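You operate a simulated robot arm through the tools that you are given. There is no shell and no other tool. Be economical: measure what you need, move in short steps, check, and stop when the job is done.

You run a simulated two-armed robot. Do the job below in one go: nothing can be reset, and whatever is moved stays where it is left.

JOB
Pick up the apple bottle from the top of the black table with one hand, pass it to the other hand and put it on the shelf of the black table. Fetch the red nozzle and stand it on the shelf of the black table. Put the capless bottle on the shelf of the red table. Shut the left bench drawer. Turn the height dial to 165 mm. Take the blue suction cup from the bench top and put it in the small tray. Take the orange suction cup and leave it on the under 200 m shelf. Open the clear card tray lid. The order is free. Set down upright: apple bottle, red nozzle, capless bottle, blue suction cup, orange suction cup.

The check looks at the end state, three seconds after you hand in, the way a careful person would. Anything else that was tipped, shoved, dropped, spilled or broken makes it a failure. Lids that push on must go on centred and level and be pressed home; caps that screw on are set level and turned clockwise until they are tight.

ROBOT AND FRAMES
Two 7-joint arms with two-finger parallel grippers on one trunk, on a base that drives. Base frame: it is fixed to the floor where the robot stands at the start and does not move with it; the origin is under the middle of the robot, x ahead of it, y to its left, z up; the surface under the hand at the start is at about z = 780. Lengths are in mm, angles in rad, forces in N, time in s.
The left shoulder is at the start at [45, 101, 1110], the right one opposite. With the tool pointing down near the work surface each hand reaches from about 200 to 520 mm from the robot's upright axis, wherever it stands, measured 20 degrees to its own side. Places, roughly: apple bottle [500, 0, 750]; blue suction cup (5x5x5 cm) [-3000, -2400, 900]; capless bottle [500, 250, 750]; clear card tray lid [7000, -3200, 1700]; height dial [-3400, -2500, 900]; left bench drawer [-3600, -2900, 700]; orange suction cup (5x5x5 cm) [-3500, -3400, 900]; red nozzle (3x3x6 cm) [300, -100, 800]; shelf of the black table [500, 200, 300]; shelf of the red table [1600, -1300, 300]; small tray [-3000, -2250, 750]; under 200 m shelf [-6000, -2700, 1000]. Payload 2.4 kg a hand.
The TCP of each hand is the grasp point between the finger pads, 24 mm short of the fingertips. In the tool frame z runs along the fingers and y along their closing line. The gripper opens to 68 mm. The fingers are 17 mm wide and 10 mm thick; the gripper's body (40 by 70 mm) begins 41 mm behind the TCP.
Orientation is that of the tool frame in the base frame, as a unit quaternion [w, x, y, z]. With the fingers straight down and closing along the base's y, the tool's x points along the base's -x, its y along +y and its z along -z.

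CONTROLS
- The arms move only by the tool step_arm. It takes "left_increments", "right_increments" or both (then of equal length, played together; a hand with none holds still); each is a list that holds one entry, the list of rows, each a list of 7 numbers: the finger opening in cm, from 0 to 6.8, then the shift along the base's x, y, z in cm, then the turn, a rotation vector about the base's x, y, z in degrees. In form: [[[claw, tx, ty, tz, wx, wy, wz], ...]]. A call has 1 to 20 rows; each row shifts and turns the commanded pose from where the row before left it. Rows are played at 5 a second. More than 50 mm and 0.15 rad between two rows, or a gripper value outside its range, and nothing of the call is played. Where a pose cannot be reached the arm comes as near as it can. A force on the tool above 40 N (or 10 N above the force at the start of the call, whichever is more), or a blocked arm, ends the call early, and 0.2 s more pass. Each finger travels about 72 mm/s and halts on what it meets, pressing with about 37 N; the grip force reading is that of the motor and also rises with nothing between the fingers. The clock runs only during rows and for 0.2 s after the last one: add rows that do not move to give the fingers time. It gives the time, the measured TCP pose, the force on the tool (base axes), the opening and the grip force at its end, in the units of the frame above (readings bear some noise), with the torque about the TCP (base axes, N m) and any sound that the robot's microphone picked up.
- Cameras (640 x 400 px; columns grow to the right, rows downward): "scene" is now at [120.5, 24.7, 1254.3]; the picture's right is [0.30, -0.95, 0.00], its down [-0.68, -0.21, -0.70] and it looks along [0.67, 0.21, -0.72] (base axes); focal length 258 px, centre (320, 200). "left" rides on the left gripper at [84, -11, -75] in its tool frame; the picture's right is [0.13, 0.99, 0.00], its down [-0.60, 0.08, -0.79] and it looks along [-0.79, 0.10, 0.61] (tool axes); focal length 251 px, centre (320, 200). "right" rides on the right gripper at [84, 11, -75] in its tool frame; the picture's right is [-0.13, 0.99, 0.00], its down [-0.60, -0.08, -0.79] and it looks along [-0.79, -0.10, 0.61] (tool axes); focal length 251 px, centre (320, 200). There is no depth. A picture from a camera that has moved, and an enlarged one, comes with that camera's place and axes in the base frame and with its lens.
- grab_frame(camera): a new picture of that camera. It takes no simulated time.
- move_column(by): slides the trunk up (or, below 0, down) by that many mm; the arms and the scene camera ride with it, the base frame stays. It gives what a move gives, with no picture.
- roll_base(legs): drives the robot by 1 to 6 legs, each [ahead, left, turn to the left] in mm, mm and rad, along the robot's own axes; the way and the turn of a leg run together, so that a leg with both is an arc; at most 1500 mm and 3.142 rad a leg. The arms and the cameras ride along, it lands a little off, and it stops where it bumps. It gives what a move gives.
- head_to(pan, tilt): turns the head with the scene camera to pan (to the left, within 1.501 rad either way) and tilt (down, from -0.506 to 1.204), counted from straight ahead of the robot. It gives what a move gives.
- inspect(camera, box): a new picture of the part [left, top, right, bottom] of that camera's present view, enlarged. It takes no simulated time.
- close_job(): hands the job in; it is judged then, once.

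Work in short steps. Places have to be worked out from the pictures, the camera data and where the tool is seen: move nearer, look again, correct. Check each grasp and each placing, and mend what went wrong. You have 207 turns and 190 pictures in all, those below and enlarged ones among them. Open the grippers and draw the arms clear of the work before you hand the job in, unless the task says otherwise; then end with one line.

The tools are called after "Request:" by a JSON object that holds its "api" and its "payload". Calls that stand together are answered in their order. step_arm: Moves the arms, as the interface text tells. Its arguments: {"type":"object","properties":{"left_increments":{"type":"array","items":{"type":"array","items":{"type":"array","items":{"type":"number"}}}},"right_increments":{"type":"array","items":{"type":"array","items":{"type":"array","items":{"type":"number"}}}}},"required":[]} The other tools are called the same way: move_column (by) slides the trunk up or down; roll_base (legs) drives the base; head_to (pan, tilt) turns the head that bears the scene camera; grab_frame (camera) takes a picture; inspect (camera, box) takes an enlarged picture of a part of a camera's view; close_job () hands the job in.

At the start:

```text
time: 0.0
left_tcp_pos: [305.1, 204.4, 992.6]
left_orientation: [0.0, -0.001, 1.0, 0.0]
left_ft_force: [0.0, -0.3, 0.6]
left_moment: [0.0, 0.03, 0.02]
left_finger_gap: 68.1
left_grasp_force: 0.0
right_tcp_pos: [322.4, -52.0, 1060.7]
right_orientation: [0.0, 0.0, 1.0, 0.001]
right_ft_force: [-0.6, -0.2, 0.2]
right_moment: [0.02, 0.03, 0.01]
right_finger_gap: 67.8
right_grasp_force: 0.0
trunk travel left (down, up): [-325.0, 524.0]
robot x, y, heading: [1.6, -0.8, 0.0]
head pan, tilt: [0.305, 0.798]
```

scene: 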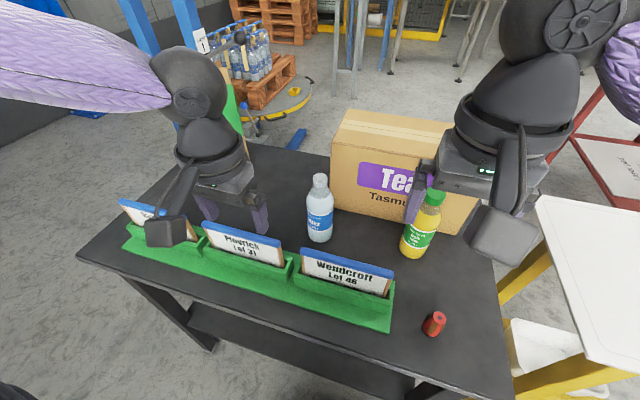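
right: 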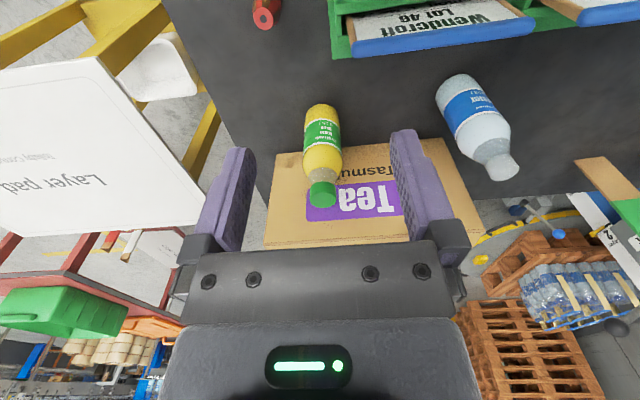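
left: 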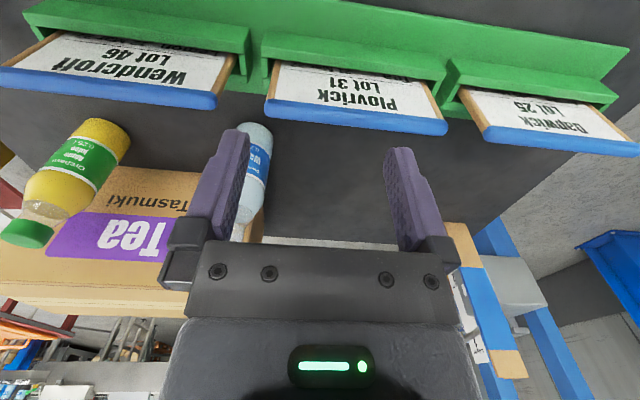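

The yellow bottle looks like the apple one, at about (464, -66), the capless water bottle at about (449, 128) and the red nozzle at about (317, -108). I'll zoom in to check these.

Request:
{"api": "inspect", "payload": {"camera": "scene", "box": [280, 150, 480, 350]}}

Request:
{"api": "head_to", "payload": {"pan": 0.0, "tilt": 1.1}}

Request:
{"api": "grab_frame", "payload": {"camera": "scene"}}

```text
2.00 times, centred on (380, 250) of scene
camera zoom: at [120.5, 24.7, 1254.3], right [0.3, -0.95, 0.0], down [-0.68, -0.21, -0.7], along [0.67, 0.21, -0.72], focal length 516 px, centre (200, 100)
```

zoom: 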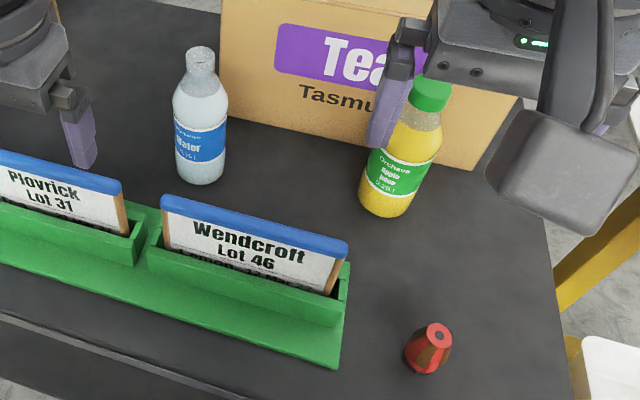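

```text
time: 0.8
left_tcp_pos: [306.1, 203.9, 992.8]
left_orientation: [0.0, -0.002, 1.0, -0.001]
left_ft_force: [0.3, 0.1, 0.2]
left_moment: [0.01, -0.01, 0.0]
left_finger_gap: 68.0
left_grasp_force: 0.2
right_tcp_pos: [322.4, -53.1, 1060.4]
right_orientation: [0.0, 0.0, 1.0, 0.0]
right_ft_force: [-1.0, -0.1, 1.0]
right_moment: [-0.01, 0.01, 0.01]
right_finger_gap: 67.8
right_grasp_force: 0.1
trunk travel left (down, up): [-325.0, 524.0]
robot x, y, heading: [1.6, -1.1, -0.002]
head pan, tilt: [0.0, 1.1]
```

```text
185 pictures are left
camera scene: at [106.7, 0.5, 1232.5], right [0.0, -1.0, 0.0], down [-0.89, 0.0, -0.45], along [0.45, 0.0, -0.89], focal length 258 px, centre (320, 200)
```

scene: 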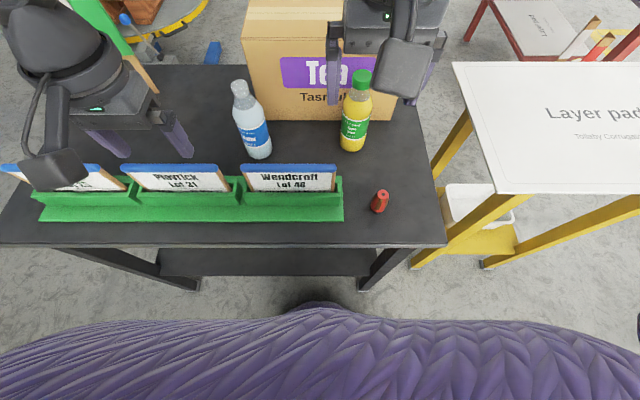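

The yellow one is the apple juice, at about (467, -68) with its cap top near z 962. I'll move the right hand over it and check.

Request:
{"api": "step_arm", "payload": {"right_increments": [[[6.8, 4.8, -0.5, 0, 0, 0, 0], [6.8, 4.8, -0.5, 0, 0, 0, 0], [6.8, 4.8, -0.5, 0, 0, 0, 0], [6.8, 0, 0, -2, 0, 0, 0], [6.8, 0, 0, 0, 0, 0, 0]]]}}

Request:
{"api": "grab_frame", "payload": {"camera": "right"}}

Request:
{"api": "grab_frame", "payload": {"camera": "left"}}

Request:
{"api": "grab_frame", "payload": {"camera": "scene"}}

```text
time: 2.0
left_tcp_pos: [305.0, 204.1, 993.1]
left_orientation: [0.0, -0.001, 1.0, 0.0]
left_ft_force: [-0.4, 0.6, 0.5]
left_moment: [0.0, 0.01, 0.01]
left_finger_gap: 68.1
left_grasp_force: 0.1
right_tcp_pos: [465.7, -67.0, 1041.2]
right_orientation: [0.001, -0.001, 1.0, 0.001]
right_ft_force: [-0.5, -0.7, 0.3]
right_moment: [0.02, 0.0, 0.05]
right_finger_gap: 67.9
right_grasp_force: 0.0
trunk travel left (down, up): [-325.0, 524.0]
robot x, y, heading: [-1.2, 1.4, 0.001]
head pan, tilt: [0.0, 1.1]
```

```text
184 pictures are left
camera right: at [381.5, -57.0, 1114.7], right [0.13, 0.99, 0.0], down [0.6, -0.08, 0.79], along [0.79, -0.1, -0.61], focal length 251 px, centre (320, 200)
```

right: 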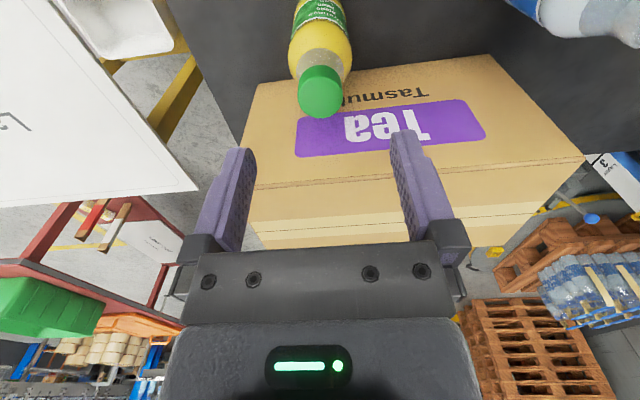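

```text
183 pictures are left
camera left: at [221.7, 192.2, 1068.0], right [-0.13, 0.99, 0.0], down [0.6, 0.08, 0.79], along [0.79, 0.1, -0.61], focal length 251 px, centre (320, 200)
```

left: 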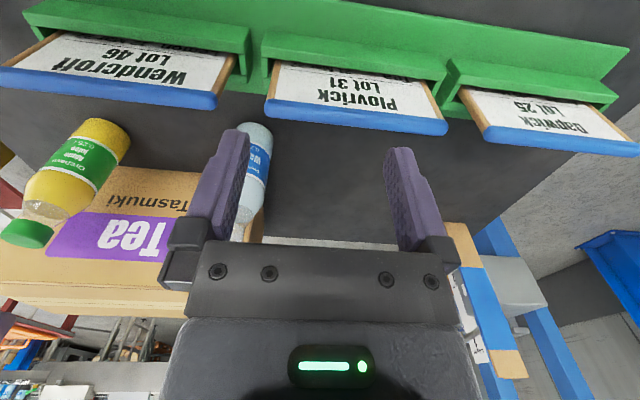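

```text
182 pictures are left
camera scene: at [106.6, 0.4, 1232.5], right [0.0, -1.0, 0.0], down [-0.89, 0.0, -0.45], along [0.45, 0.0, -0.89], focal length 258 px, centre (320, 200)
```

scene: 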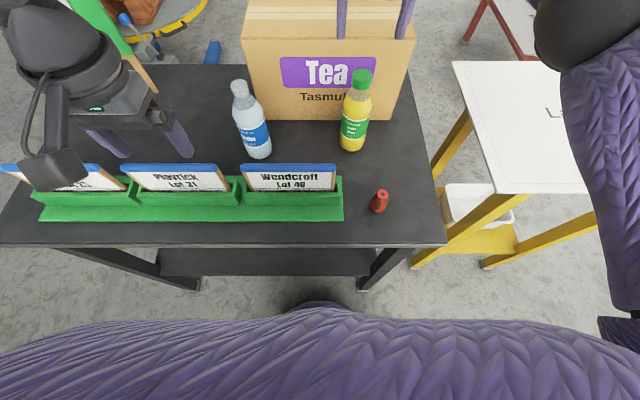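

The cap is at about (468, -67), under the hand. I'll go down to z≈944, close on the cap and lift.

Request:
{"api": "step_arm", "payload": {"right_increments": [[[6.8, 0.2, 0, -3.3, 0, 0, 0], [6.8, 0, 0, -3.3, 0, 0, 0], [6.8, 0, 0, -3.1, 0, 0, 0], [6.8, 0, 0, 0, 0, 0, 0], [0, 0, 0, 0, 0, 0, 0], [0, 0, 0, 0, 0, 0, 0], [0, 0, 0, 0, 0, 0, 0], [0, 0, 0, 1.5, 0, 0, 0], [0, 0, 0, 1.5, 0, 0, 0], [0, 0, 0, 0, 0, 0, 0]]]}}

Request:
{"api": "grab_frame", "payload": {"camera": "scene"}}

Request:
{"api": "grab_frame", "payload": {"camera": "right"}}

```text
time: 4.2
left_tcp_pos: [306.3, 204.3, 992.8]
left_orientation: [0.0, 0.0, 1.0, -0.001]
left_ft_force: [0.2, -0.3, 0.5]
left_moment: [-0.03, -0.01, 0.01]
left_finger_gap: 67.7
left_grasp_force: 0.0
right_tcp_pos: [470.0, -67.9, 975.9]
right_orientation: [-0.001, 0.001, 1.0, 0.001]
right_ft_force: [1.2, -0.3, -2.1]
right_moment: [0.03, 0.07, 0.01]
right_finger_gap: 43.7
right_grasp_force: 36.6
trunk travel left (down, up): [-325.0, 524.0]
robot x, y, heading: [-1.8, -0.1, -0.001]
head pan, tilt: [0.0, 1.1]
```

```text
181 pictures are left
camera scene: at [106.9, 0.5, 1232.4], right [0.0, -1.0, 0.0], down [-0.89, 0.0, -0.45], along [0.45, 0.0, -0.89], focal length 258 px, centre (320, 200)
```

scene: 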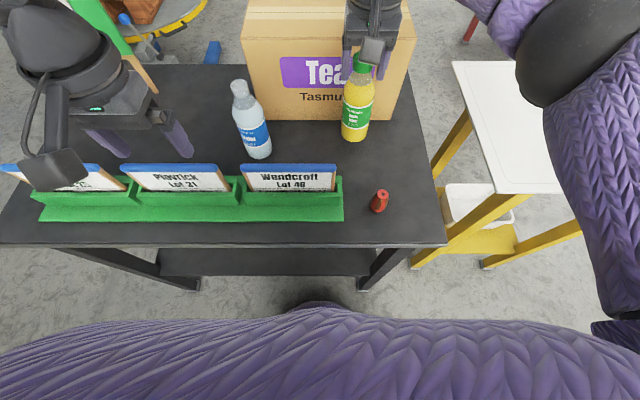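

```text
180 pictures are left
camera right: at [385.1, -56.4, 1048.3], right [0.13, 0.99, 0.0], down [0.6, -0.08, 0.79], along [0.79, -0.1, -0.61], focal length 251 px, centre (320, 200)
```

right: 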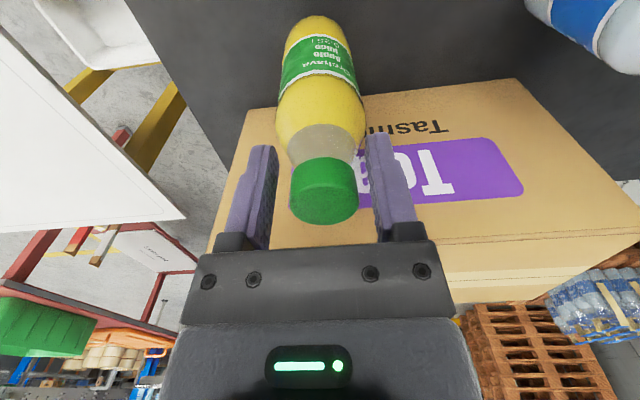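

The bottle is lifted, but the fingertips sit on its sloping shoulder (gap 44). I'll set it down and regrip higher, on the cap.

Request:
{"api": "step_arm", "payload": {"right_increments": [[[0, 0, 0, -1.5, 0, 0, 0], [0, 0, 0, -1.3, 0, 0, 0], [0, 0, 0, -0.3, 0, 0, 0], [0, 0, 0, 0, 0, 0, 0], [6.8, 0, 0, 0, 0, 0, 0], [6.8, 0, 0, 0, 0, 0, 0], [6.8, -0.1, 0, 2.2, 0, 0, 0], [6.8, 0, 0, 0, 0, 0, 0], [0, 0, 0, 0, 0, 0, 0], [0, 0, 0, 0, 0, 0, 0], [0, 0, 0, 0, 0, 0, 0], [0, 0, 0, 0, 0, 0, 0]]]}}

Request:
{"api": "grab_frame", "payload": {"camera": "right"}}

```text
time: 6.8
left_tcp_pos: [306.6, 203.6, 992.8]
left_orientation: [0.0, -0.002, 1.0, 0.0]
left_ft_force: [-1.3, 0.2, 0.4]
left_moment: [0.0, 0.01, 0.04]
left_finger_gap: 68.0
left_grasp_force: 0.0
right_tcp_pos: [466.4, -66.7, 964.7]
right_orientation: [0.001, 0.0, 1.0, 0.001]
right_ft_force: [0.9, 0.1, 4.5]
right_moment: [0.08, -0.1, 0.02]
right_finger_gap: 34.6
right_grasp_force: 36.7
trunk travel left (down, up): [-325.0, 524.0]
robot x, y, heading: [-1.0, 2.4, 0.0]
head pan, tilt: [0.0, 1.1]
```

```text
179 pictures are left
camera right: at [382.0, -56.4, 1038.8], right [0.13, 0.99, 0.0], down [0.6, -0.08, 0.79], along [0.79, -0.1, -0.61], focal length 251 px, centre (320, 200)
```

right: 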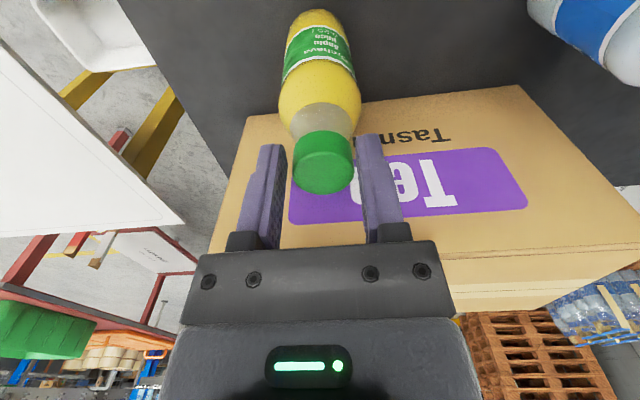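

The cap is gripped (34.6 mm). I'll lift it and bring it to about (380, 0, 1085), yawing the right hand 60° so its camera leaves the left hand's approach clear.

Request:
{"api": "step_arm", "payload": {"right_increments": [[[0, 0, 0, 3, 0, 0, 0], [0, 0, 0, 3, 0, 0, 0], [0, 0, 0, 3, 0, 0, 0], [0, 0, 0, 3, 0, 0, 0], [0, -1.1, 0.85, 0, 0, 0, 7.5], [0, -1.1, 0.85, 0, 0, 0, 7.5], [0, -1.1, 0.85, 0, 0, 0, 7.5], [0, -1.1, 0.85, 0, 0, 0, 7.5], [0, -1.1, 0.85, 0, 0, 0, 7.5], [0, -1.1, 0.85, 0, 0, 0, 7.5], [0, -1.1, 0.85, 0, 0, 0, 7.5], [0, -1.0, 0.85, 0, 0, 0, 7.5], [0, 0, 0, 0, 0, 0, 0]]]}}

Request:
{"api": "grab_frame", "payload": {"camera": "scene"}}

Request:
{"api": "grab_frame", "payload": {"camera": "right"}}

```text
time: 9.6
left_tcp_pos: [305.9, 203.5, 992.6]
left_orientation: [0.0, 0.0, 1.0, -0.001]
left_ft_force: [0.6, 0.4, 0.3]
left_moment: [0.02, 0.01, -0.01]
left_finger_gap: 68.2
left_grasp_force: 0.1
right_tcp_pos: [380.1, 1.4, 1085.9]
right_orientation: [0.0, -0.499, 0.866, 0.0]
right_ft_force: [-0.7, 0.6, 0.1]
right_moment: [-0.04, -0.01, -0.02]
right_finger_gap: 0.0
right_grasp_force: 23.9
trunk travel left (down, up): [-325.0, 524.0]
robot x, y, heading: [0.8, -0.6, -0.0]
head pan, tilt: [0.0, 1.1]
```

```text
178 pictures are left
camera scene: at [106.6, 0.5, 1232.5], right [0.0, -1.0, 0.0], down [-0.89, 0.0, -0.45], along [0.45, 0.0, -0.89], focal length 258 px, centre (320, 200)
```

scene: 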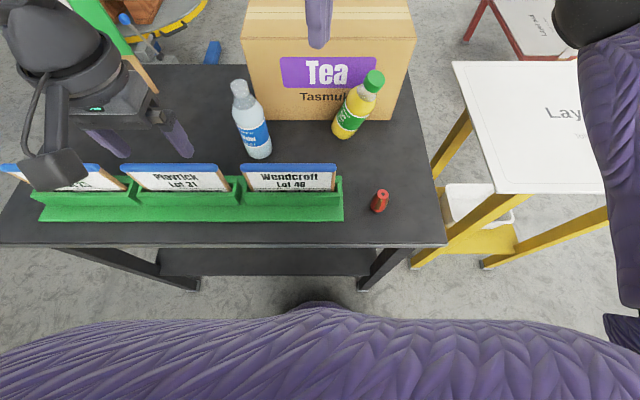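

```text
177 pictures are left
camera right: at [328.3, -66.8, 1159.6], right [-0.79, 0.61, 0.0], down [0.37, 0.48, 0.79], along [0.48, 0.63, -0.61], focal length 251 px, centre (320, 200)
```

right: 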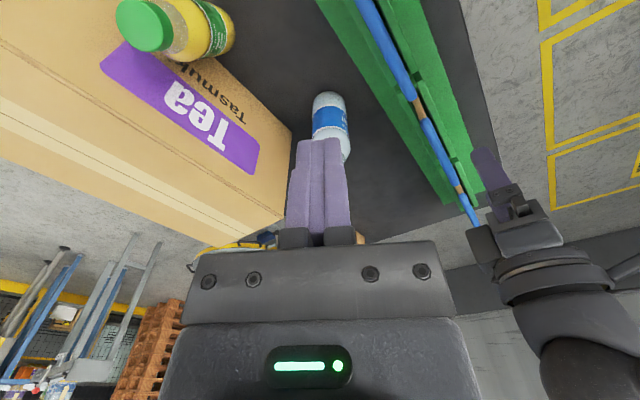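

The cap slipped out and the bottle looks tilted. I'll enlarge the view to see how it rests.

Request:
{"api": "inspect", "payload": {"camera": "scene", "box": [280, 50, 440, 150]}}

Request:
{"api": "inspect", "payload": {"camera": "right", "box": [80, 0, 280, 125]}}

```text
4.00 times, centred on (360, 100) of scene
camera zoom: at [106.6, 0.5, 1232.5], right [0.0, -1.0, 0.0], down [-0.89, 0.0, -0.45], along [0.45, 0.0, -0.89], focal length 1031 px, centre (160, 600)
```

zoom: 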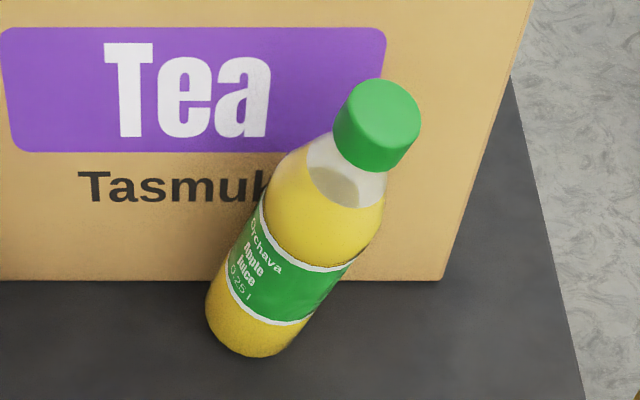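

```text
3.20 times, centred on (180, 62) of right
camera zoom: at [328.3, -66.8, 1159.6], right [-0.79, 0.61, 0.0], down [0.37, 0.48, 0.79], along [0.48, 0.63, -0.61], focal length 805 px, centre (768, 640)
```

zoom: 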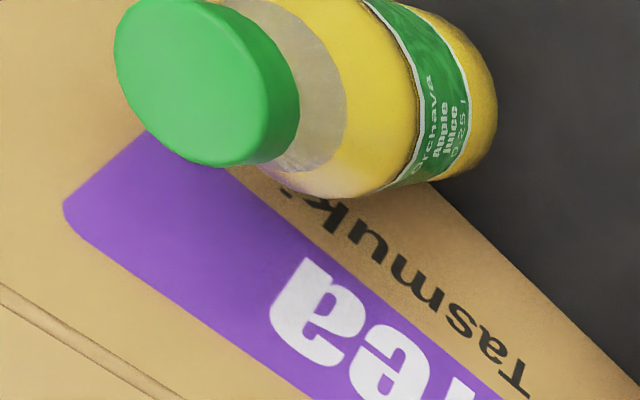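

It may still be moving, so I'll hold for a moment and look again.

Request:
{"api": "step_arm", "payload": {"right_increments": [[[6.8, 0, 0, 0, 0, 0, 0]]]}}

Request:
{"api": "inspect", "payload": {"camera": "scene", "box": [280, 50, 440, 150]}}

```text
time: 10.0
left_tcp_pos: [306.3, 202.8, 992.2]
left_orientation: [-0.001, -0.001, 1.0, 0.0]
left_ft_force: [-0.1, -0.2, -0.5]
left_moment: [0.02, -0.02, 0.0]
left_finger_gap: 67.8
left_grasp_force: 0.2
right_tcp_pos: [379.8, -0.4, 1085.9]
right_orientation: [-0.001, -0.5, 0.866, 0.0]
right_ft_force: [0.0, 0.0, 0.6]
right_moment: [0.0, 0.03, 0.01]
right_finger_gap: 52.6
right_grasp_force: 0.0
trunk travel left (down, up): [-325.0, 524.0]
robot x, y, heading: [-2.2, -0.0, 0.001]
head pan, tilt: [0.0, 1.1]
```

```text
4.00 times, centred on (360, 100) of scene
camera zoom: at [106.6, 0.5, 1232.5], right [0.0, -1.0, 0.0], down [-0.89, 0.0, -0.45], along [0.45, 0.0, -0.89], focal length 1031 px, centre (160, 600)
```

zoom: 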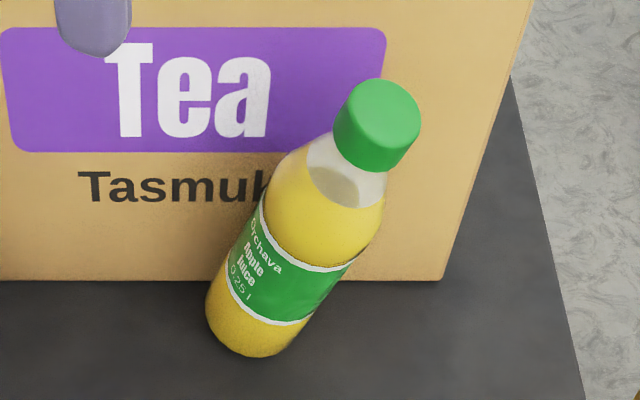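

The bottle is at rest but tilted about 15–20° to the right. I'll bring the right camera back for a second view, so I can triangulate it.

Request:
{"api": "step_arm", "payload": {"right_increments": [[[6.8, -1, -1, -0.5, 0, 0, -7.5], [6.8, -1, -1, -0.5, 0, 0, -7.5], [6.8, -1, -1, -0.5, 0, 0, -7.5], [6.8, -1, -1, -0.5, 0, 0, -7.5], [6.8, -1, -1, -0.5, 0, 0, -7.5], [6.8, -1, -1, -0.5, 0, 0, -7.5], [6.8, 0, -1, 0, 0, 0, -7.5], [6.8, 0, 0, 0, 0, 0, -7.5], [6.8, 0, 0, 0, 0, 0, 0]]]}}

Request:
{"api": "grab_frame", "payload": {"camera": "right"}}

Request:
{"api": "inspect", "payload": {"camera": "scene", "box": [280, 50, 440, 150]}}

Request:
{"api": "inspect", "payload": {"camera": "left", "box": [0, 80, 200, 280]}}

```text
time: 12.0
left_tcp_pos: [305.6, 203.6, 992.1]
left_orientation: [0.001, -0.001, 1.0, 0.0]
left_ft_force: [-0.6, -1.3, 0.3]
left_moment: [0.0, 0.03, -0.01]
left_finger_gap: 67.9
left_grasp_force: 0.0
right_tcp_pos: [321.0, -70.0, 1053.5]
right_orientation: [0.0, 0.001, 1.0, 0.001]
right_ft_force: [0.2, 0.1, 0.2]
right_moment: [0.03, 0.03, 0.0]
right_finger_gap: 67.8
right_grasp_force: 0.0
trunk travel left (down, up): [-325.0, 524.0]
robot x, y, heading: [-2.8, 0.0, 0.001]
head pan, tilt: [0.0, 1.1]
```

```text
173 pictures are left
camera right: at [235.9, -59.0, 1128.6], right [0.13, 0.99, 0.0], down [0.6, -0.08, 0.79], along [0.79, -0.1, -0.61], focal length 251 px, centre (320, 200)
```

right: 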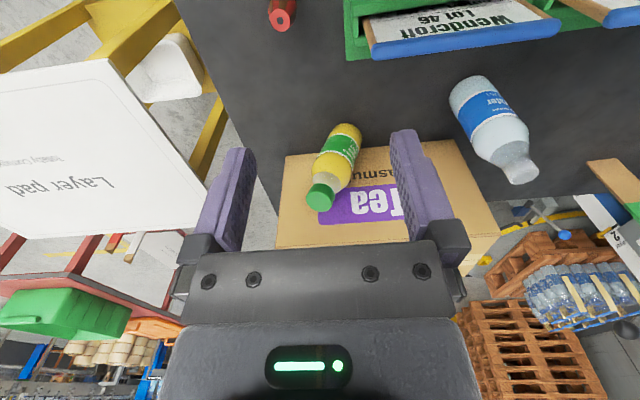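

```text
4.00 times, centred on (360, 100) of scene
camera zoom: at [106.6, 0.5, 1232.5], right [0.0, -1.0, 0.0], down [-0.89, 0.0, -0.45], along [0.45, 0.0, -0.89], focal length 1031 px, centre (160, 600)
```

zoom: 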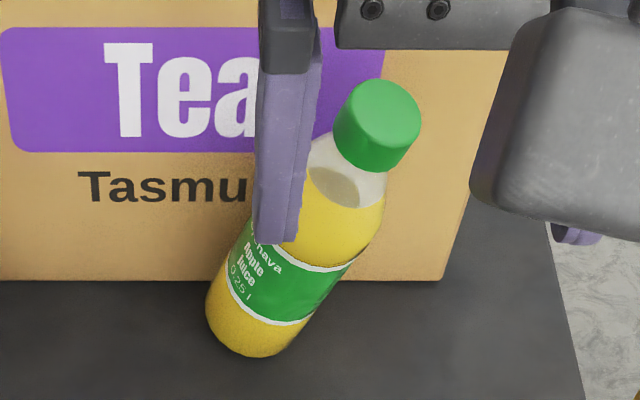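

```text
2.00 times, centred on (100, 180) of left
camera zoom: at [221.7, 192.4, 1068.0], right [-0.13, 0.99, 0.0], down [0.6, 0.08, 0.79], along [0.79, 0.1, -0.61], focal length 503 px, centre (760, 240)
```

zoom: 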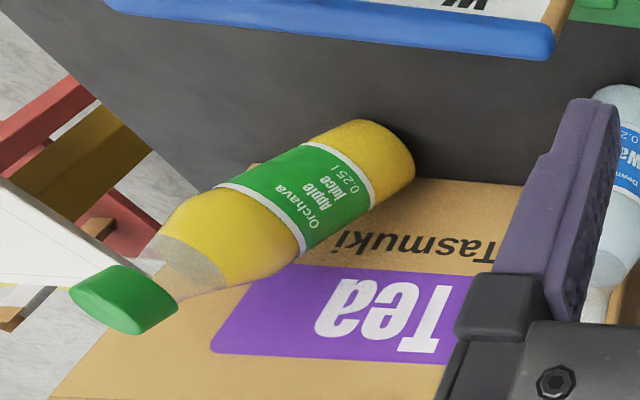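

Triangulating from three views puts the cap top at about (468, -89, 952), with the bottle axis leaning toward (-0.23, -0.19, 0.955). I'll tilt the right hand to match and line up 70 mm above it along that axis.

Request:
{"api": "step_arm", "payload": {"right_increments": [[[6.8, 3.3, -0.8, 0, 2.8, -3.4, 0], [6.8, 3.3, -0.8, 0, 2.8, -3.4, 0], [6.8, 3.3, -0.8, -1.4, 2.8, -3.4, 0], [6.8, 3.2, -0.8, -2, 2.8, -3.3, 0], [6.8, 0, 0, 0, 0, 0, 0]]]}}

Request:
{"api": "grab_frame", "payload": {"camera": "right"}}

Request:
{"api": "inspect", "payload": {"camera": "left", "box": [0, 80, 200, 280]}}

Request:
{"api": "inspect", "payload": {"camera": "scene", "box": [280, 50, 440, 150]}}

```text
time: 13.2
left_tcp_pos: [304.9, 204.7, 993.2]
left_orientation: [0.0, -0.001, 1.0, 0.001]
left_ft_force: [-0.4, 0.7, -0.2]
left_moment: [-0.01, -0.04, 0.01]
left_finger_gap: 67.8
left_grasp_force: 0.1
right_tcp_pos: [452.7, -102.4, 1018.8]
right_orientation: [0.118, 0.001, 0.988, 0.098]
right_ft_force: [-0.1, -0.6, -0.2]
right_moment: [0.0, -0.01, -0.04]
right_finger_gap: 68.3
right_grasp_force: 0.0
trunk travel left (down, up): [-325.0, 524.0]
robot x, y, heading: [0.1, -0.5, -0.005]
head pan, tilt: [0.0, 1.1]
```

```text
170 pictures are left
camera right: at [353.3, -103.7, 1072.0], right [0.1, 0.97, 0.22], down [0.4, -0.25, 0.88], along [0.91, 0.0, -0.42], focal length 251 px, centre (320, 200)
```

right: 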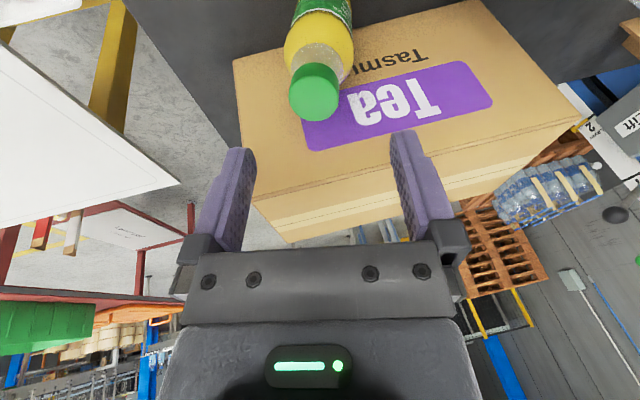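

```text
2.00 times, centred on (100, 180) of left
camera zoom: at [221.8, 192.3, 1068.0], right [-0.13, 0.99, 0.0], down [0.6, 0.08, 0.79], along [0.79, 0.1, -0.61], focal length 503 px, centre (760, 240)
```

zoom: 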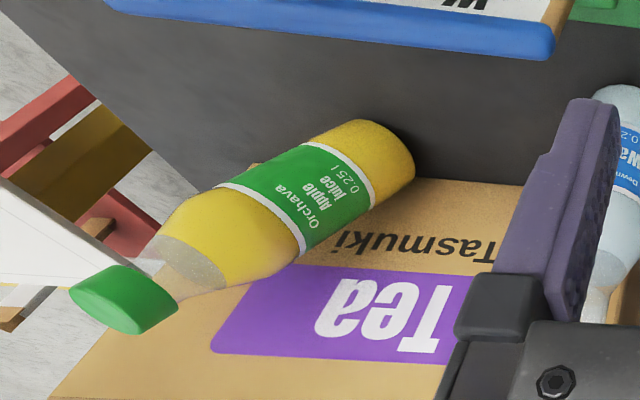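

```text
4.00 times, centred on (360, 100) of scene
camera zoom: at [106.7, 0.4, 1232.5], right [0.0, -1.0, 0.0], down [-0.89, 0.0, -0.45], along [0.45, 0.0, -0.89], focal length 1031 px, centre (160, 600)
```

zoom: 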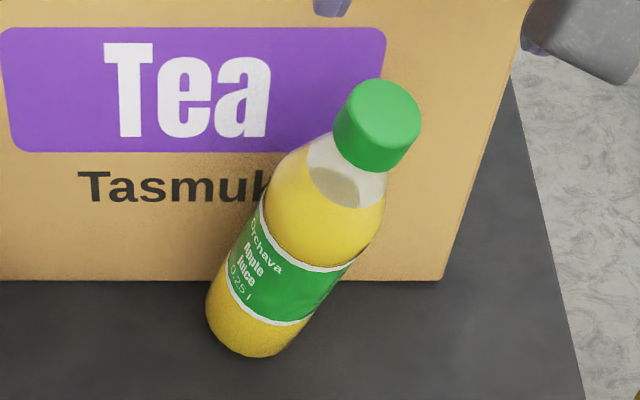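

The new view confirms the cap at about (468, -90, 951). I'll advance along the tool axis and close.

Request:
{"api": "step_arm", "payload": {"right_increments": [[[6.8, 0.6, 0.42, -2.3, 0, 0, 0], [6.8, 0.6, 0.42, -2.3, 0, 0, 0], [6.8, 0.6, 0.42, -2.3, 0, 0, 0], [6.8, 0, 0, 0, 0, 0, 0]]]}}

Request:
{"api": "grab_frame", "payload": {"camera": "right"}}

Request:
{"api": "inspect", "payload": {"camera": "left", "box": [0, 80, 200, 280]}}

Request:
{"api": "inspect", "payload": {"camera": "scene", "box": [280, 50, 440, 150]}}

```text
time: 14.2
left_tcp_pos: [305.0, 204.1, 993.0]
left_orientation: [0.001, 0.0, 1.0, 0.0]
left_ft_force: [-0.5, -0.2, -0.1]
left_moment: [-0.01, -0.03, 0.01]
left_finger_gap: 67.8
left_grasp_force: 0.1
right_tcp_pos: [469.9, -89.5, 949.5]
right_orientation: [0.117, 0.0, 0.988, 0.099]
right_ft_force: [0.8, -0.2, 0.8]
right_moment: [-0.02, -0.03, 0.02]
right_finger_gap: 67.8
right_grasp_force: 0.0
trunk travel left (down, up): [-325.0, 524.0]
robot x, y, heading: [0.3, 2.6, -0.002]
head pan, tilt: [0.0, 1.1]
```

```text
167 pictures are left
camera right: at [369.8, -91.5, 1003.4], right [0.1, 0.97, 0.22], down [0.41, -0.25, 0.88], along [0.91, 0.0, -0.42], focal length 251 px, centre (320, 200)
```

right: 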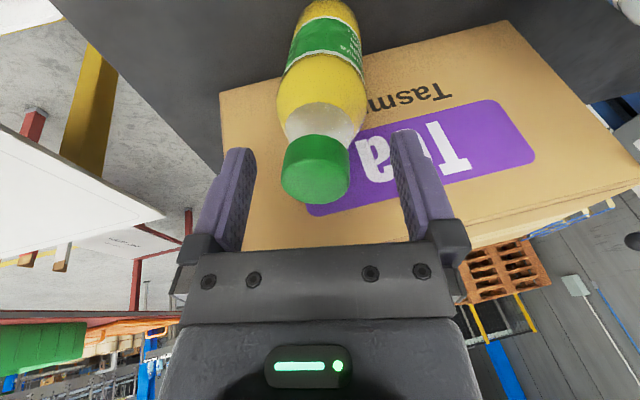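

```text
2.00 times, centred on (100, 180) of left
camera zoom: at [221.8, 192.3, 1068.0], right [-0.13, 0.99, 0.0], down [0.6, 0.08, 0.79], along [0.79, 0.1, -0.61], focal length 503 px, centre (760, 240)
```

zoom: 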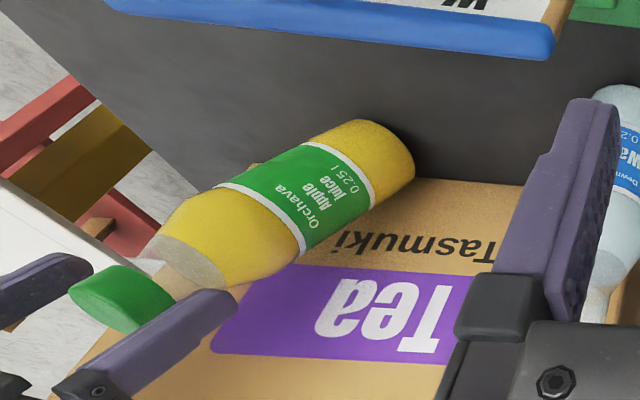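

```text
4.00 times, centred on (360, 100) of scene
camera zoom: at [106.7, 0.4, 1232.5], right [0.0, -1.0, 0.0], down [-0.89, 0.0, -0.45], along [0.45, 0.0, -0.89], focal length 1031 px, centre (160, 600)
```

zoom: 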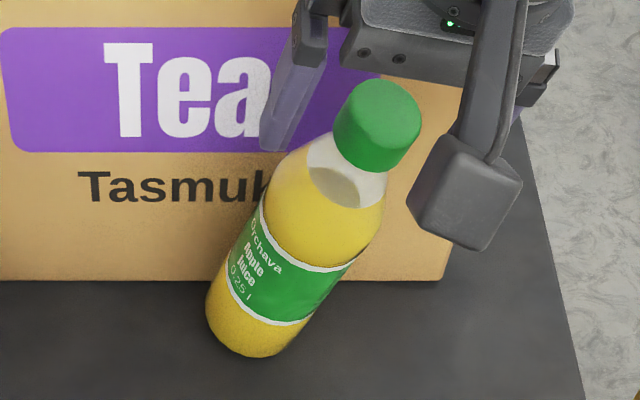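

Cap size and all the view lines now agree on the cap top at (486, -92, 940), so the hand is 16 mm short in x. I'll correct position and tilt before closing.

Request:
{"api": "step_arm", "payload": {"right_increments": [[[6.8, 0.85, -0.1, -0.3, 1.5, 2.5, 0], [6.8, 0.8, -0.05, -0.9, 1.5, 2.5, 0], [6.8, 0, 0, 0, 0, 0, 0]]]}}

Request:
{"api": "grab_frame", "payload": {"camera": "right"}}

Request:
{"api": "inspect", "payload": {"camera": "left", "box": [0, 80, 200, 280]}}

```text
time: 15.0
left_tcp_pos: [305.8, 203.9, 992.8]
left_orientation: [0.0, -0.001, 1.0, 0.0]
left_ft_force: [-0.5, 1.1, 0.4]
left_moment: [0.04, -0.03, 0.02]
left_finger_gap: 68.2
left_grasp_force: 0.0
right_tcp_pos: [485.2, -91.6, 939.2]
right_orientation: [0.073, 0.007, 0.99, 0.124]
right_ft_force: [-1.1, 0.9, 0.0]
right_moment: [-0.04, 0.01, -0.01]
right_finger_gap: 68.0
right_grasp_force: 0.2
trunk travel left (down, up): [-325.0, 524.0]
robot x, y, heading: [-1.0, 0.8, 0.005]
head pan, tilt: [0.0, 1.1]
```

```text
164 pictures are left
camera right: at [391.0, -95.8, 1000.1], right [0.12, 0.96, 0.26], down [0.48, -0.29, 0.83], along [0.87, 0.02, -0.5], focal length 251 px, centre (320, 200)
```

right: 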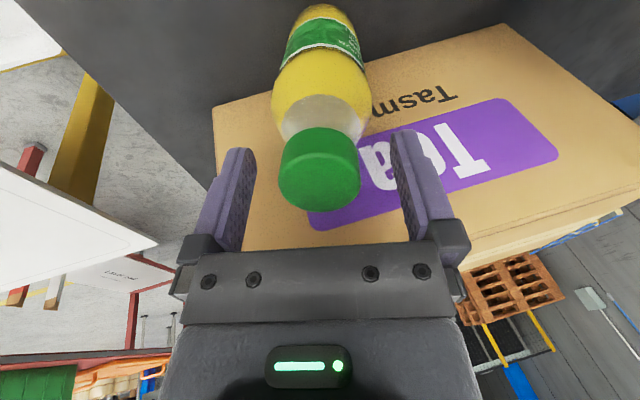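

```text
2.00 times, centred on (100, 180) of left
camera zoom: at [221.8, 192.4, 1068.0], right [-0.13, 0.99, 0.0], down [0.6, 0.08, 0.79], along [0.79, 0.1, -0.61], focal length 503 px, centre (760, 240)
```

zoom: 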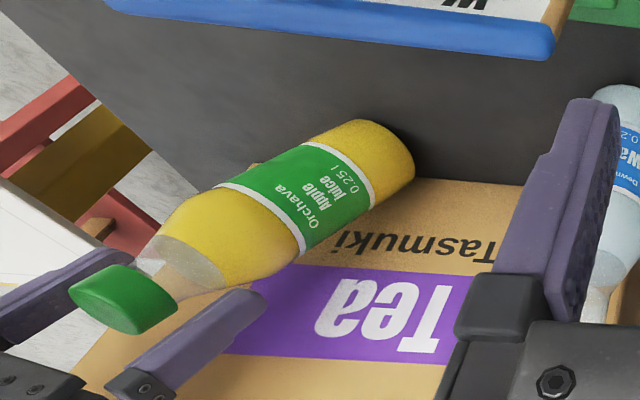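

The cap is now centred between the pads, so I'll close and lift 4 cm.

Request:
{"api": "step_arm", "payload": {"right_increments": [[[0, 0, 0, 0, 0, 0, 0], [0, 0, 0, 0, 0, 0, 0], [0, 0, 0, 0, 0, 0, 0], [0, 0, 0, 0, 0, 0, 0], [0, 0, 0, 1, 0, 0, 0], [0, 0, 0, 1, 0, 0, 0], [0, 0, 0, 1, 0, 0, 0], [0, 0, 0, 1, 0, 0, 0], [0, 0, 0, 0, 0, 0, 0]]]}}

Request:
{"api": "grab_frame", "payload": {"camera": "right"}}

Request:
{"api": "inspect", "payload": {"camera": "scene", "box": [280, 50, 440, 150]}}

```text
time: 17.0
left_tcp_pos: [305.4, 202.3, 991.9]
left_orientation: [0.0, -0.001, 1.0, 0.001]
left_ft_force: [-0.9, -1.1, -0.2]
left_moment: [0.0, 0.0, 0.0]
left_finger_gap: 68.2
left_grasp_force: 0.0
right_tcp_pos: [486.0, -90.1, 979.8]
right_orientation: [0.074, 0.007, 0.99, 0.124]
right_ft_force: [0.1, 0.6, -2.8]
right_moment: [-0.08, 0.06, 0.02]
right_finger_gap: 46.2
right_grasp_force: 37.5
trunk travel left (down, up): [-325.0, 524.0]
robot x, y, heading: [1.5, -0.1, 0.002]
head pan, tilt: [0.0, 1.1]
```

```text
162 pictures are left
camera right: at [391.4, -95.3, 1040.8], right [0.12, 0.96, 0.26], down [0.48, -0.29, 0.83], along [0.87, 0.02, -0.5], focal length 251 px, centre (320, 200)
```

right: 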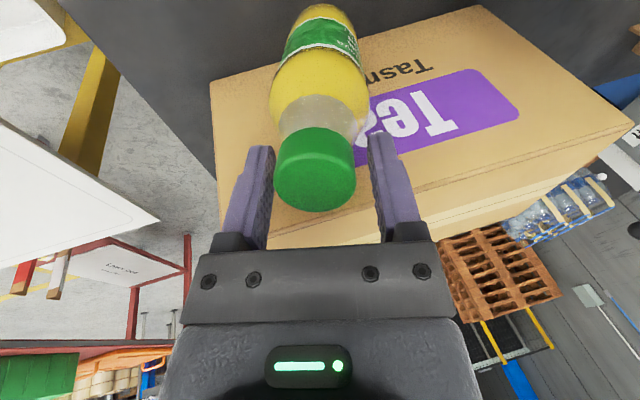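

```text
4.00 times, centred on (360, 100) of scene
camera zoom: at [106.9, 0.4, 1232.4], right [0.0, -1.0, 0.0], down [-0.89, 0.0, -0.45], along [0.45, 0.0, -0.89], focal length 1031 px, centre (160, 600)
```

zoom: 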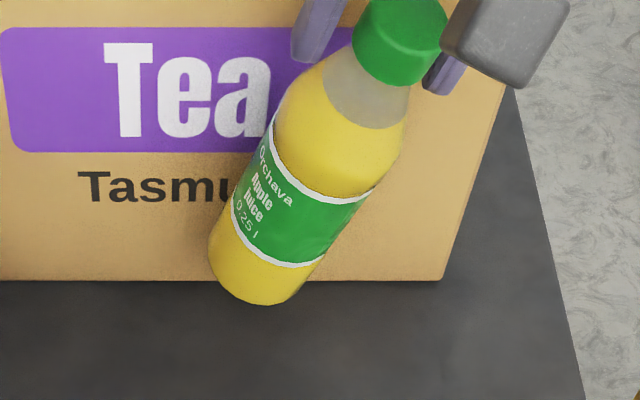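

It is held by the shoulder, with the fingertips below the cap (gap 46). I'll turn it upright, set it down about 25 mm nearer and then grip only the cap.

Request:
{"api": "step_arm", "payload": {"right_increments": [[[0, -0.8, 0, 0, -4.7, 2.8, 0], [0, -0.8, 0, 0, -4.7, 2.8, 0], [0, -0.8, 0, 0, -4.7, 2.8, 0], [0, 0, 0, 0, 0, 0, 0], [0, 0, 0, -1, 0, 0, 0], [0, 0, 0, -1, 0, 0, 0], [0, 0, 0, 0, 0, 0, 0]]]}}

Request:
{"api": "inspect", "payload": {"camera": "left", "box": [0, 80, 200, 280]}}

Request:
{"api": "inspect", "payload": {"camera": "scene", "box": [280, 50, 440, 150]}}

```text
time: 18.6
left_tcp_pos: [305.8, 203.7, 992.4]
left_orientation: [0.0, -0.001, 1.0, -0.001]
left_ft_force: [-0.6, -0.1, 0.1]
left_moment: [-0.01, 0.01, 0.03]
left_finger_gap: 67.9
left_grasp_force: 0.0
right_tcp_pos: [462.5, -90.1, 959.5]
right_orientation: [0.001, 0.008, 1.0, 0.002]
right_ft_force: [0.7, 1.0, -4.2]
right_moment: [0.01, 0.0, 0.01]
right_finger_gap: 45.8
right_grasp_force: 36.8
trunk travel left (down, up): [-325.0, 524.0]
robot x, y, heading: [0.6, 4.1, 0.0]
head pan, tilt: [0.0, 1.1]
```

```text
2.00 times, centred on (100, 180) of left
camera zoom: at [222.0, 192.3, 1067.9], right [-0.13, 0.99, 0.0], down [0.6, 0.08, 0.79], along [0.79, 0.1, -0.61], focal length 503 px, centre (760, 240)
```

zoom: 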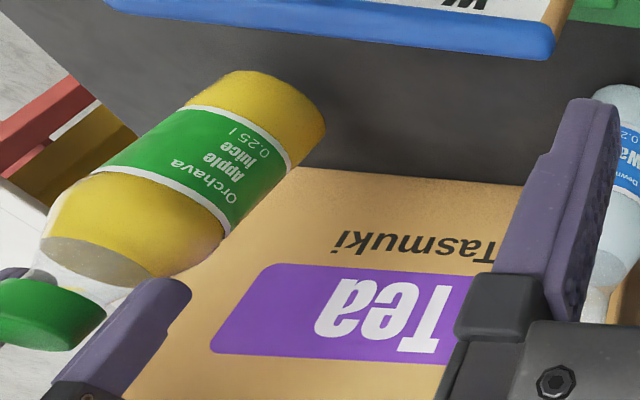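

```text
4.00 times, centred on (360, 100) of scene
camera zoom: at [106.9, 0.4, 1232.4], right [0.0, -1.0, 0.0], down [-0.89, 0.0, -0.45], along [0.45, 0.0, -0.89], focal length 1031 px, centre (160, 600)
```

zoom: 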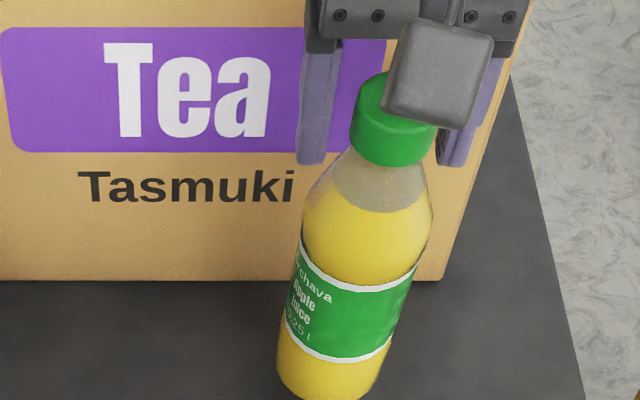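

The bottle is upright and held steadily (46 mm), so I'll go straight to the handover. The right hand lifts it to (450, -20, 1085) while the left hand turns to point 20° below horizontal, yawed −60°.

Request:
{"api": "step_arm", "payload": {"right_increments": [[[0, 0, 0, 1.5, 0, 0, 0], [0, 0, 0, 1.5, 0, 0, 0], [0, 0, 0, 1.5, 0, 0, 0], [0, 0, 0, 2, 0, 0, 0], [0, 0, 0, 2, 0, 0, 0], [0, 0, 0, 2, 0, 0, 0], [0, 0, 0, 2, 0, 0, 0], [0, -0.2, 1, 0, 0, 0, 0], [0, -0.2, 1, 0, 0, 0, 0], [0, -0.2, 1, 0, 0, 0, 0], [0, -0.2, 1, 0, 0, 0, 0], [0, -0.2, 1, 0, 0, 0, 0], [0, -0.2, 1, 0, 0, 0, 0], [0, 0, 1, 0, 0, 0, 0], [0, 0, 0, 0, 0, 0, 0], [0, 0, 0, 0, 0, 0, 0], [0, 0, 0, 0, 0, 0, 0], [0, 0, 0, 0, 0, 0, 0]]], "left_increments": [[[6.8, 0, 0, 0.5, 0, -7.8, 0], [6.8, 0, 0, 0.5, 0, -7.8, 0], [6.8, 0, 0, 0.5, 0, -7.8, 0], [6.8, 0, 0, 0.5, 0, -7.8, 0], [6.8, 0, 0, 0.5, 0, -7.8, 0], [6.8, 0, 0, 0.5, 0, -7.8, 0], [6.8, 0, 0, 0.5, 0, -7.8, 0], [6.8, 0, 0, 0.5, 0, -7.8, 0], [6.8, 0, 0, 0.6, 0, -7.6, 0], [6.8, 0, 0, 0, 0, 0, -7.5], [6.8, 0, 0, 0, 0, 0, -7.5], [6.8, 0, 0, 0, 0, 0, -7.5], [6.8, 0, 0, 0, 0, 0, -7.5], [6.8, 0, 0, 0, 0, 0, -7.5], [6.8, 0, 0, 0, 0, 0, -7.5], [6.8, 0, 0, 0, 0, 0, -7.5], [6.8, 0, 0, 0, 0, 0, -7.5], [6.8, 0, 0, 0, 0, 0, 0]]]}}

Request:
{"api": "grab_frame", "payload": {"camera": "scene"}}

Request:
{"api": "grab_frame", "payload": {"camera": "left"}}

```text
time: 22.4
left_tcp_pos: [383.9, 227.4, 1053.3]
left_orientation: [0.497, 0.409, 0.709, -0.288]
left_ft_force: [-0.5, 0.2, -0.1]
left_moment: [-0.04, 0.02, 0.0]
left_finger_gap: 68.2
left_grasp_force: 0.0
left hand out of reach, approached as far as the arm can: row 4, 5, 6, 7, 8, 9
right_tcp_pos: [448.8, -21.5, 1085.1]
right_orientation: [0.002, 0.008, 1.0, 0.001]
right_ft_force: [-0.2, 0.1, -2.8]
right_moment: [0.01, -0.02, 0.02]
right_finger_gap: 45.5
right_grasp_force: 36.8
trunk travel left (down, up): [-325.0, 524.0]
robot x, y, heading: [2.0, 3.4, -0.001]
head pan, tilt: [0.0, 1.1]
```

```text
158 pictures are left
camera scene: at [106.9, 0.6, 1232.4], right [0.0, -1.0, 0.0], down [-0.89, 0.0, -0.45], along [0.45, 0.0, -0.89], focal length 258 px, centre (320, 200)
```

scene: 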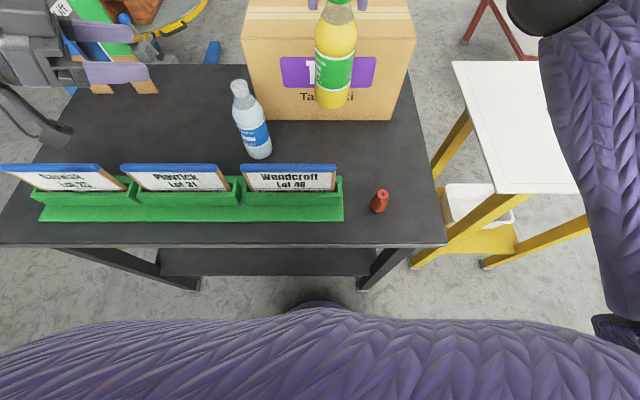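

```text
157 pictures are left
camera left: at [324.8, 307.1, 998.7], right [0.84, 0.53, -0.12], down [-0.2, 0.51, 0.84], along [0.51, -0.68, 0.53], focal length 251 px, centre (320, 200)
```

left: 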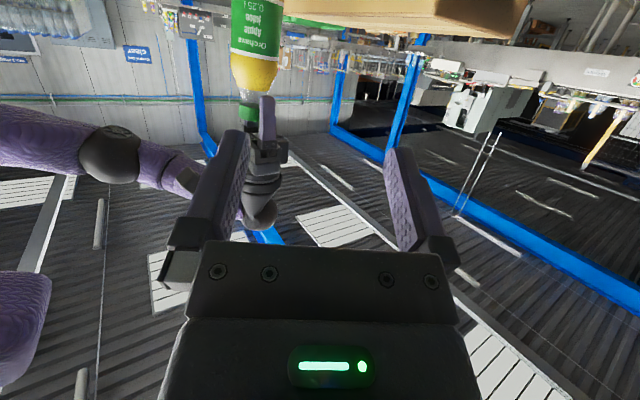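

The left hand now points correctly (0.47, -0.815, -0.34) and the bottle still hangs steady. I'll move the left hand to the pre-grasp point, 130 mm back.

Request:
{"api": "step_arm", "payload": {"left_increments": [[[6.8, 0.1, -4.7, -0.5, 0, 0, 0], [6.8, 0.2, -4.7, -0.5, 0, 0, 0], [6.8, 0.2, -4.7, -0.4, 0, 0, 0], [6.8, 0, 0, 0, 0, 0, 0]]]}}

Request:
{"api": "grab_frame", "payload": {"camera": "left"}}

Request:
{"api": "head_to", "payload": {"pan": 0.0, "tilt": 0.75}}

Request:
{"api": "grab_frame", "payload": {"camera": "scene"}}

```text
time: 23.4
left_tcp_pos: [389.1, 85.7, 1037.6]
left_orientation: [0.496, 0.41, 0.709, -0.288]
left_ft_force: [-0.4, 0.0, -0.1]
left_moment: [0.0, -0.01, -0.01]
left_finger_gap: 68.2
left_grasp_force: 0.0
right_tcp_pos: [449.0, -22.7, 1086.8]
right_orientation: [0.002, 0.008, 1.0, 0.001]
right_ft_force: [0.9, 0.4, -3.0]
right_moment: [0.01, -0.02, -0.03]
right_finger_gap: 45.6
right_grasp_force: 36.9
trunk travel left (down, up): [-325.0, 524.0]
robot x, y, heading: [5.4, 2.3, -0.002]
head pan, tilt: [0.0, 1.1]
```

```text
156 pictures are left
camera left: at [330.2, 165.7, 984.6], right [0.84, 0.53, -0.12], down [-0.2, 0.51, 0.84], along [0.51, -0.68, 0.53], focal length 251 px, centre (320, 200)
```

left: 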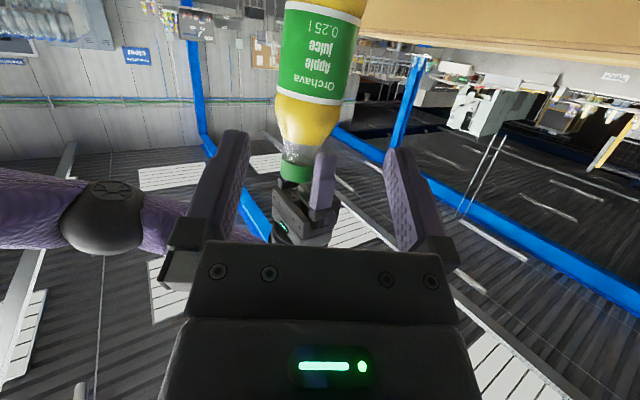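

```text
time: 24.2
left_tcp_pos: [388.4, 86.3, 1037.1]
left_orientation: [0.497, 0.409, 0.709, -0.288]
left_ft_force: [-0.4, 0.5, -0.8]
left_moment: [-0.01, 0.02, 0.02]
left_finger_gap: 67.9
left_grasp_force: 0.0
right_tcp_pos: [448.6, -21.7, 1084.7]
right_orientation: [0.002, 0.007, 1.0, 0.001]
right_ft_force: [0.3, -0.5, -2.9]
right_moment: [-0.01, -0.02, 0.02]
right_finger_gap: 45.7
right_grasp_force: 36.9
trunk travel left (down, up): [-325.0, 524.0]
robot x, y, heading: [1.5, 1.6, -0.001]
head pan, tilt: [0.0, 0.75]
```

```text
155 pictures are left
camera scene: at [126.6, 0.5, 1258.1], right [0.0, -1.0, 0.0], down [-0.68, 0.0, -0.73], along [0.73, 0.0, -0.68], focal length 258 px, centre (320, 200)
```

scene: 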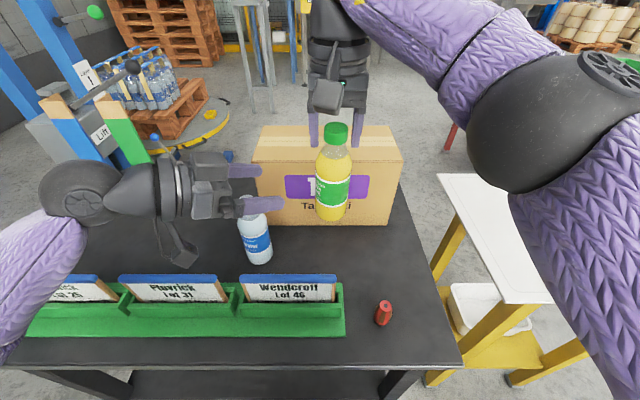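

The bottle axis lines up with the left gripper's centre plane. I'll advance 75 mm and check that the fingers straddle it.

Request:
{"api": "step_arm", "payload": {"left_increments": [[[6.8, 1.76, -3.06, -1.28, 0, 0, 0], [6.8, 1.76, -3.06, -1.28, 0, 0, 0], [6.8, 0, 0, 0, 0, 0, 0]]]}}

Request:
{"api": "grab_frame", "payload": {"camera": "left"}}

Request:
{"api": "inspect", "payload": {"camera": "scene", "box": [200, 100, 440, 250]}}

```text
time: 25.0
left_tcp_pos: [425.2, 25.5, 1013.2]
left_orientation: [0.497, 0.409, 0.71, -0.287]
left_ft_force: [-0.3, -0.2, -0.9]
left_moment: [0.02, 0.0, -0.02]
left_finger_gap: 67.9
left_grasp_force: 0.0
right_tcp_pos: [448.7, -21.2, 1085.0]
right_orientation: [0.001, 0.008, 1.0, 0.0]
right_ft_force: [-0.1, 0.5, -2.7]
right_moment: [0.03, 0.02, -0.01]
right_finger_gap: 45.5
right_grasp_force: 37.4
trunk travel left (down, up): [-325.0, 524.0]
robot x, y, heading: [-0.3, 0.8, 0.003]
head pan, tilt: [0.0, 0.75]
```

```text
154 pictures are left
camera left: at [365.3, 106.2, 959.9], right [0.84, 0.53, -0.12], down [-0.2, 0.51, 0.84], along [0.51, -0.68, 0.53], focal length 251 px, centre (320, 200)
```

left: 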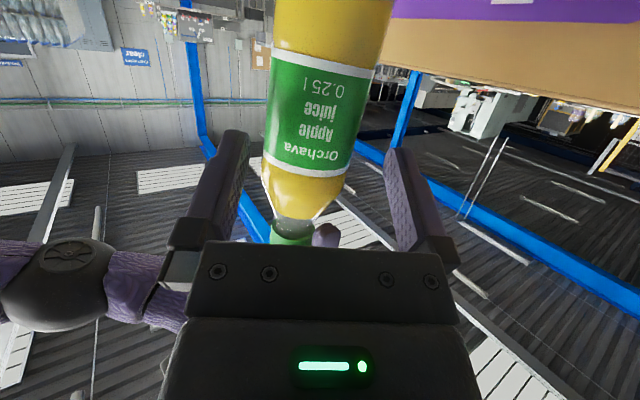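

```text
2.67 times, centred on (320, 175) of scene
camera zoom: at [126.6, 0.4, 1258.2], right [0.0, -1.0, 0.0], down [-0.68, 0.0, -0.73], along [0.73, 0.0, -0.68], focal length 687 px, centre (320, 267)
```

zoom: 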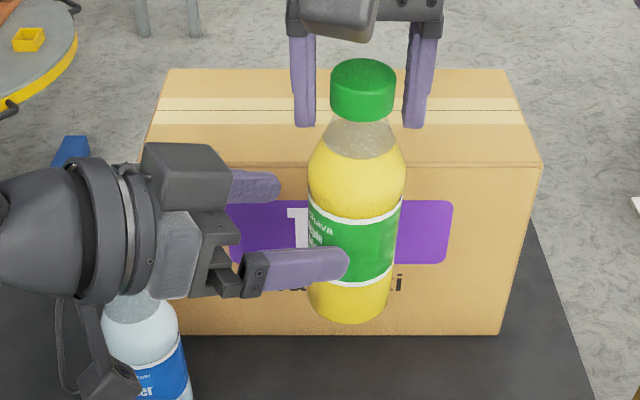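

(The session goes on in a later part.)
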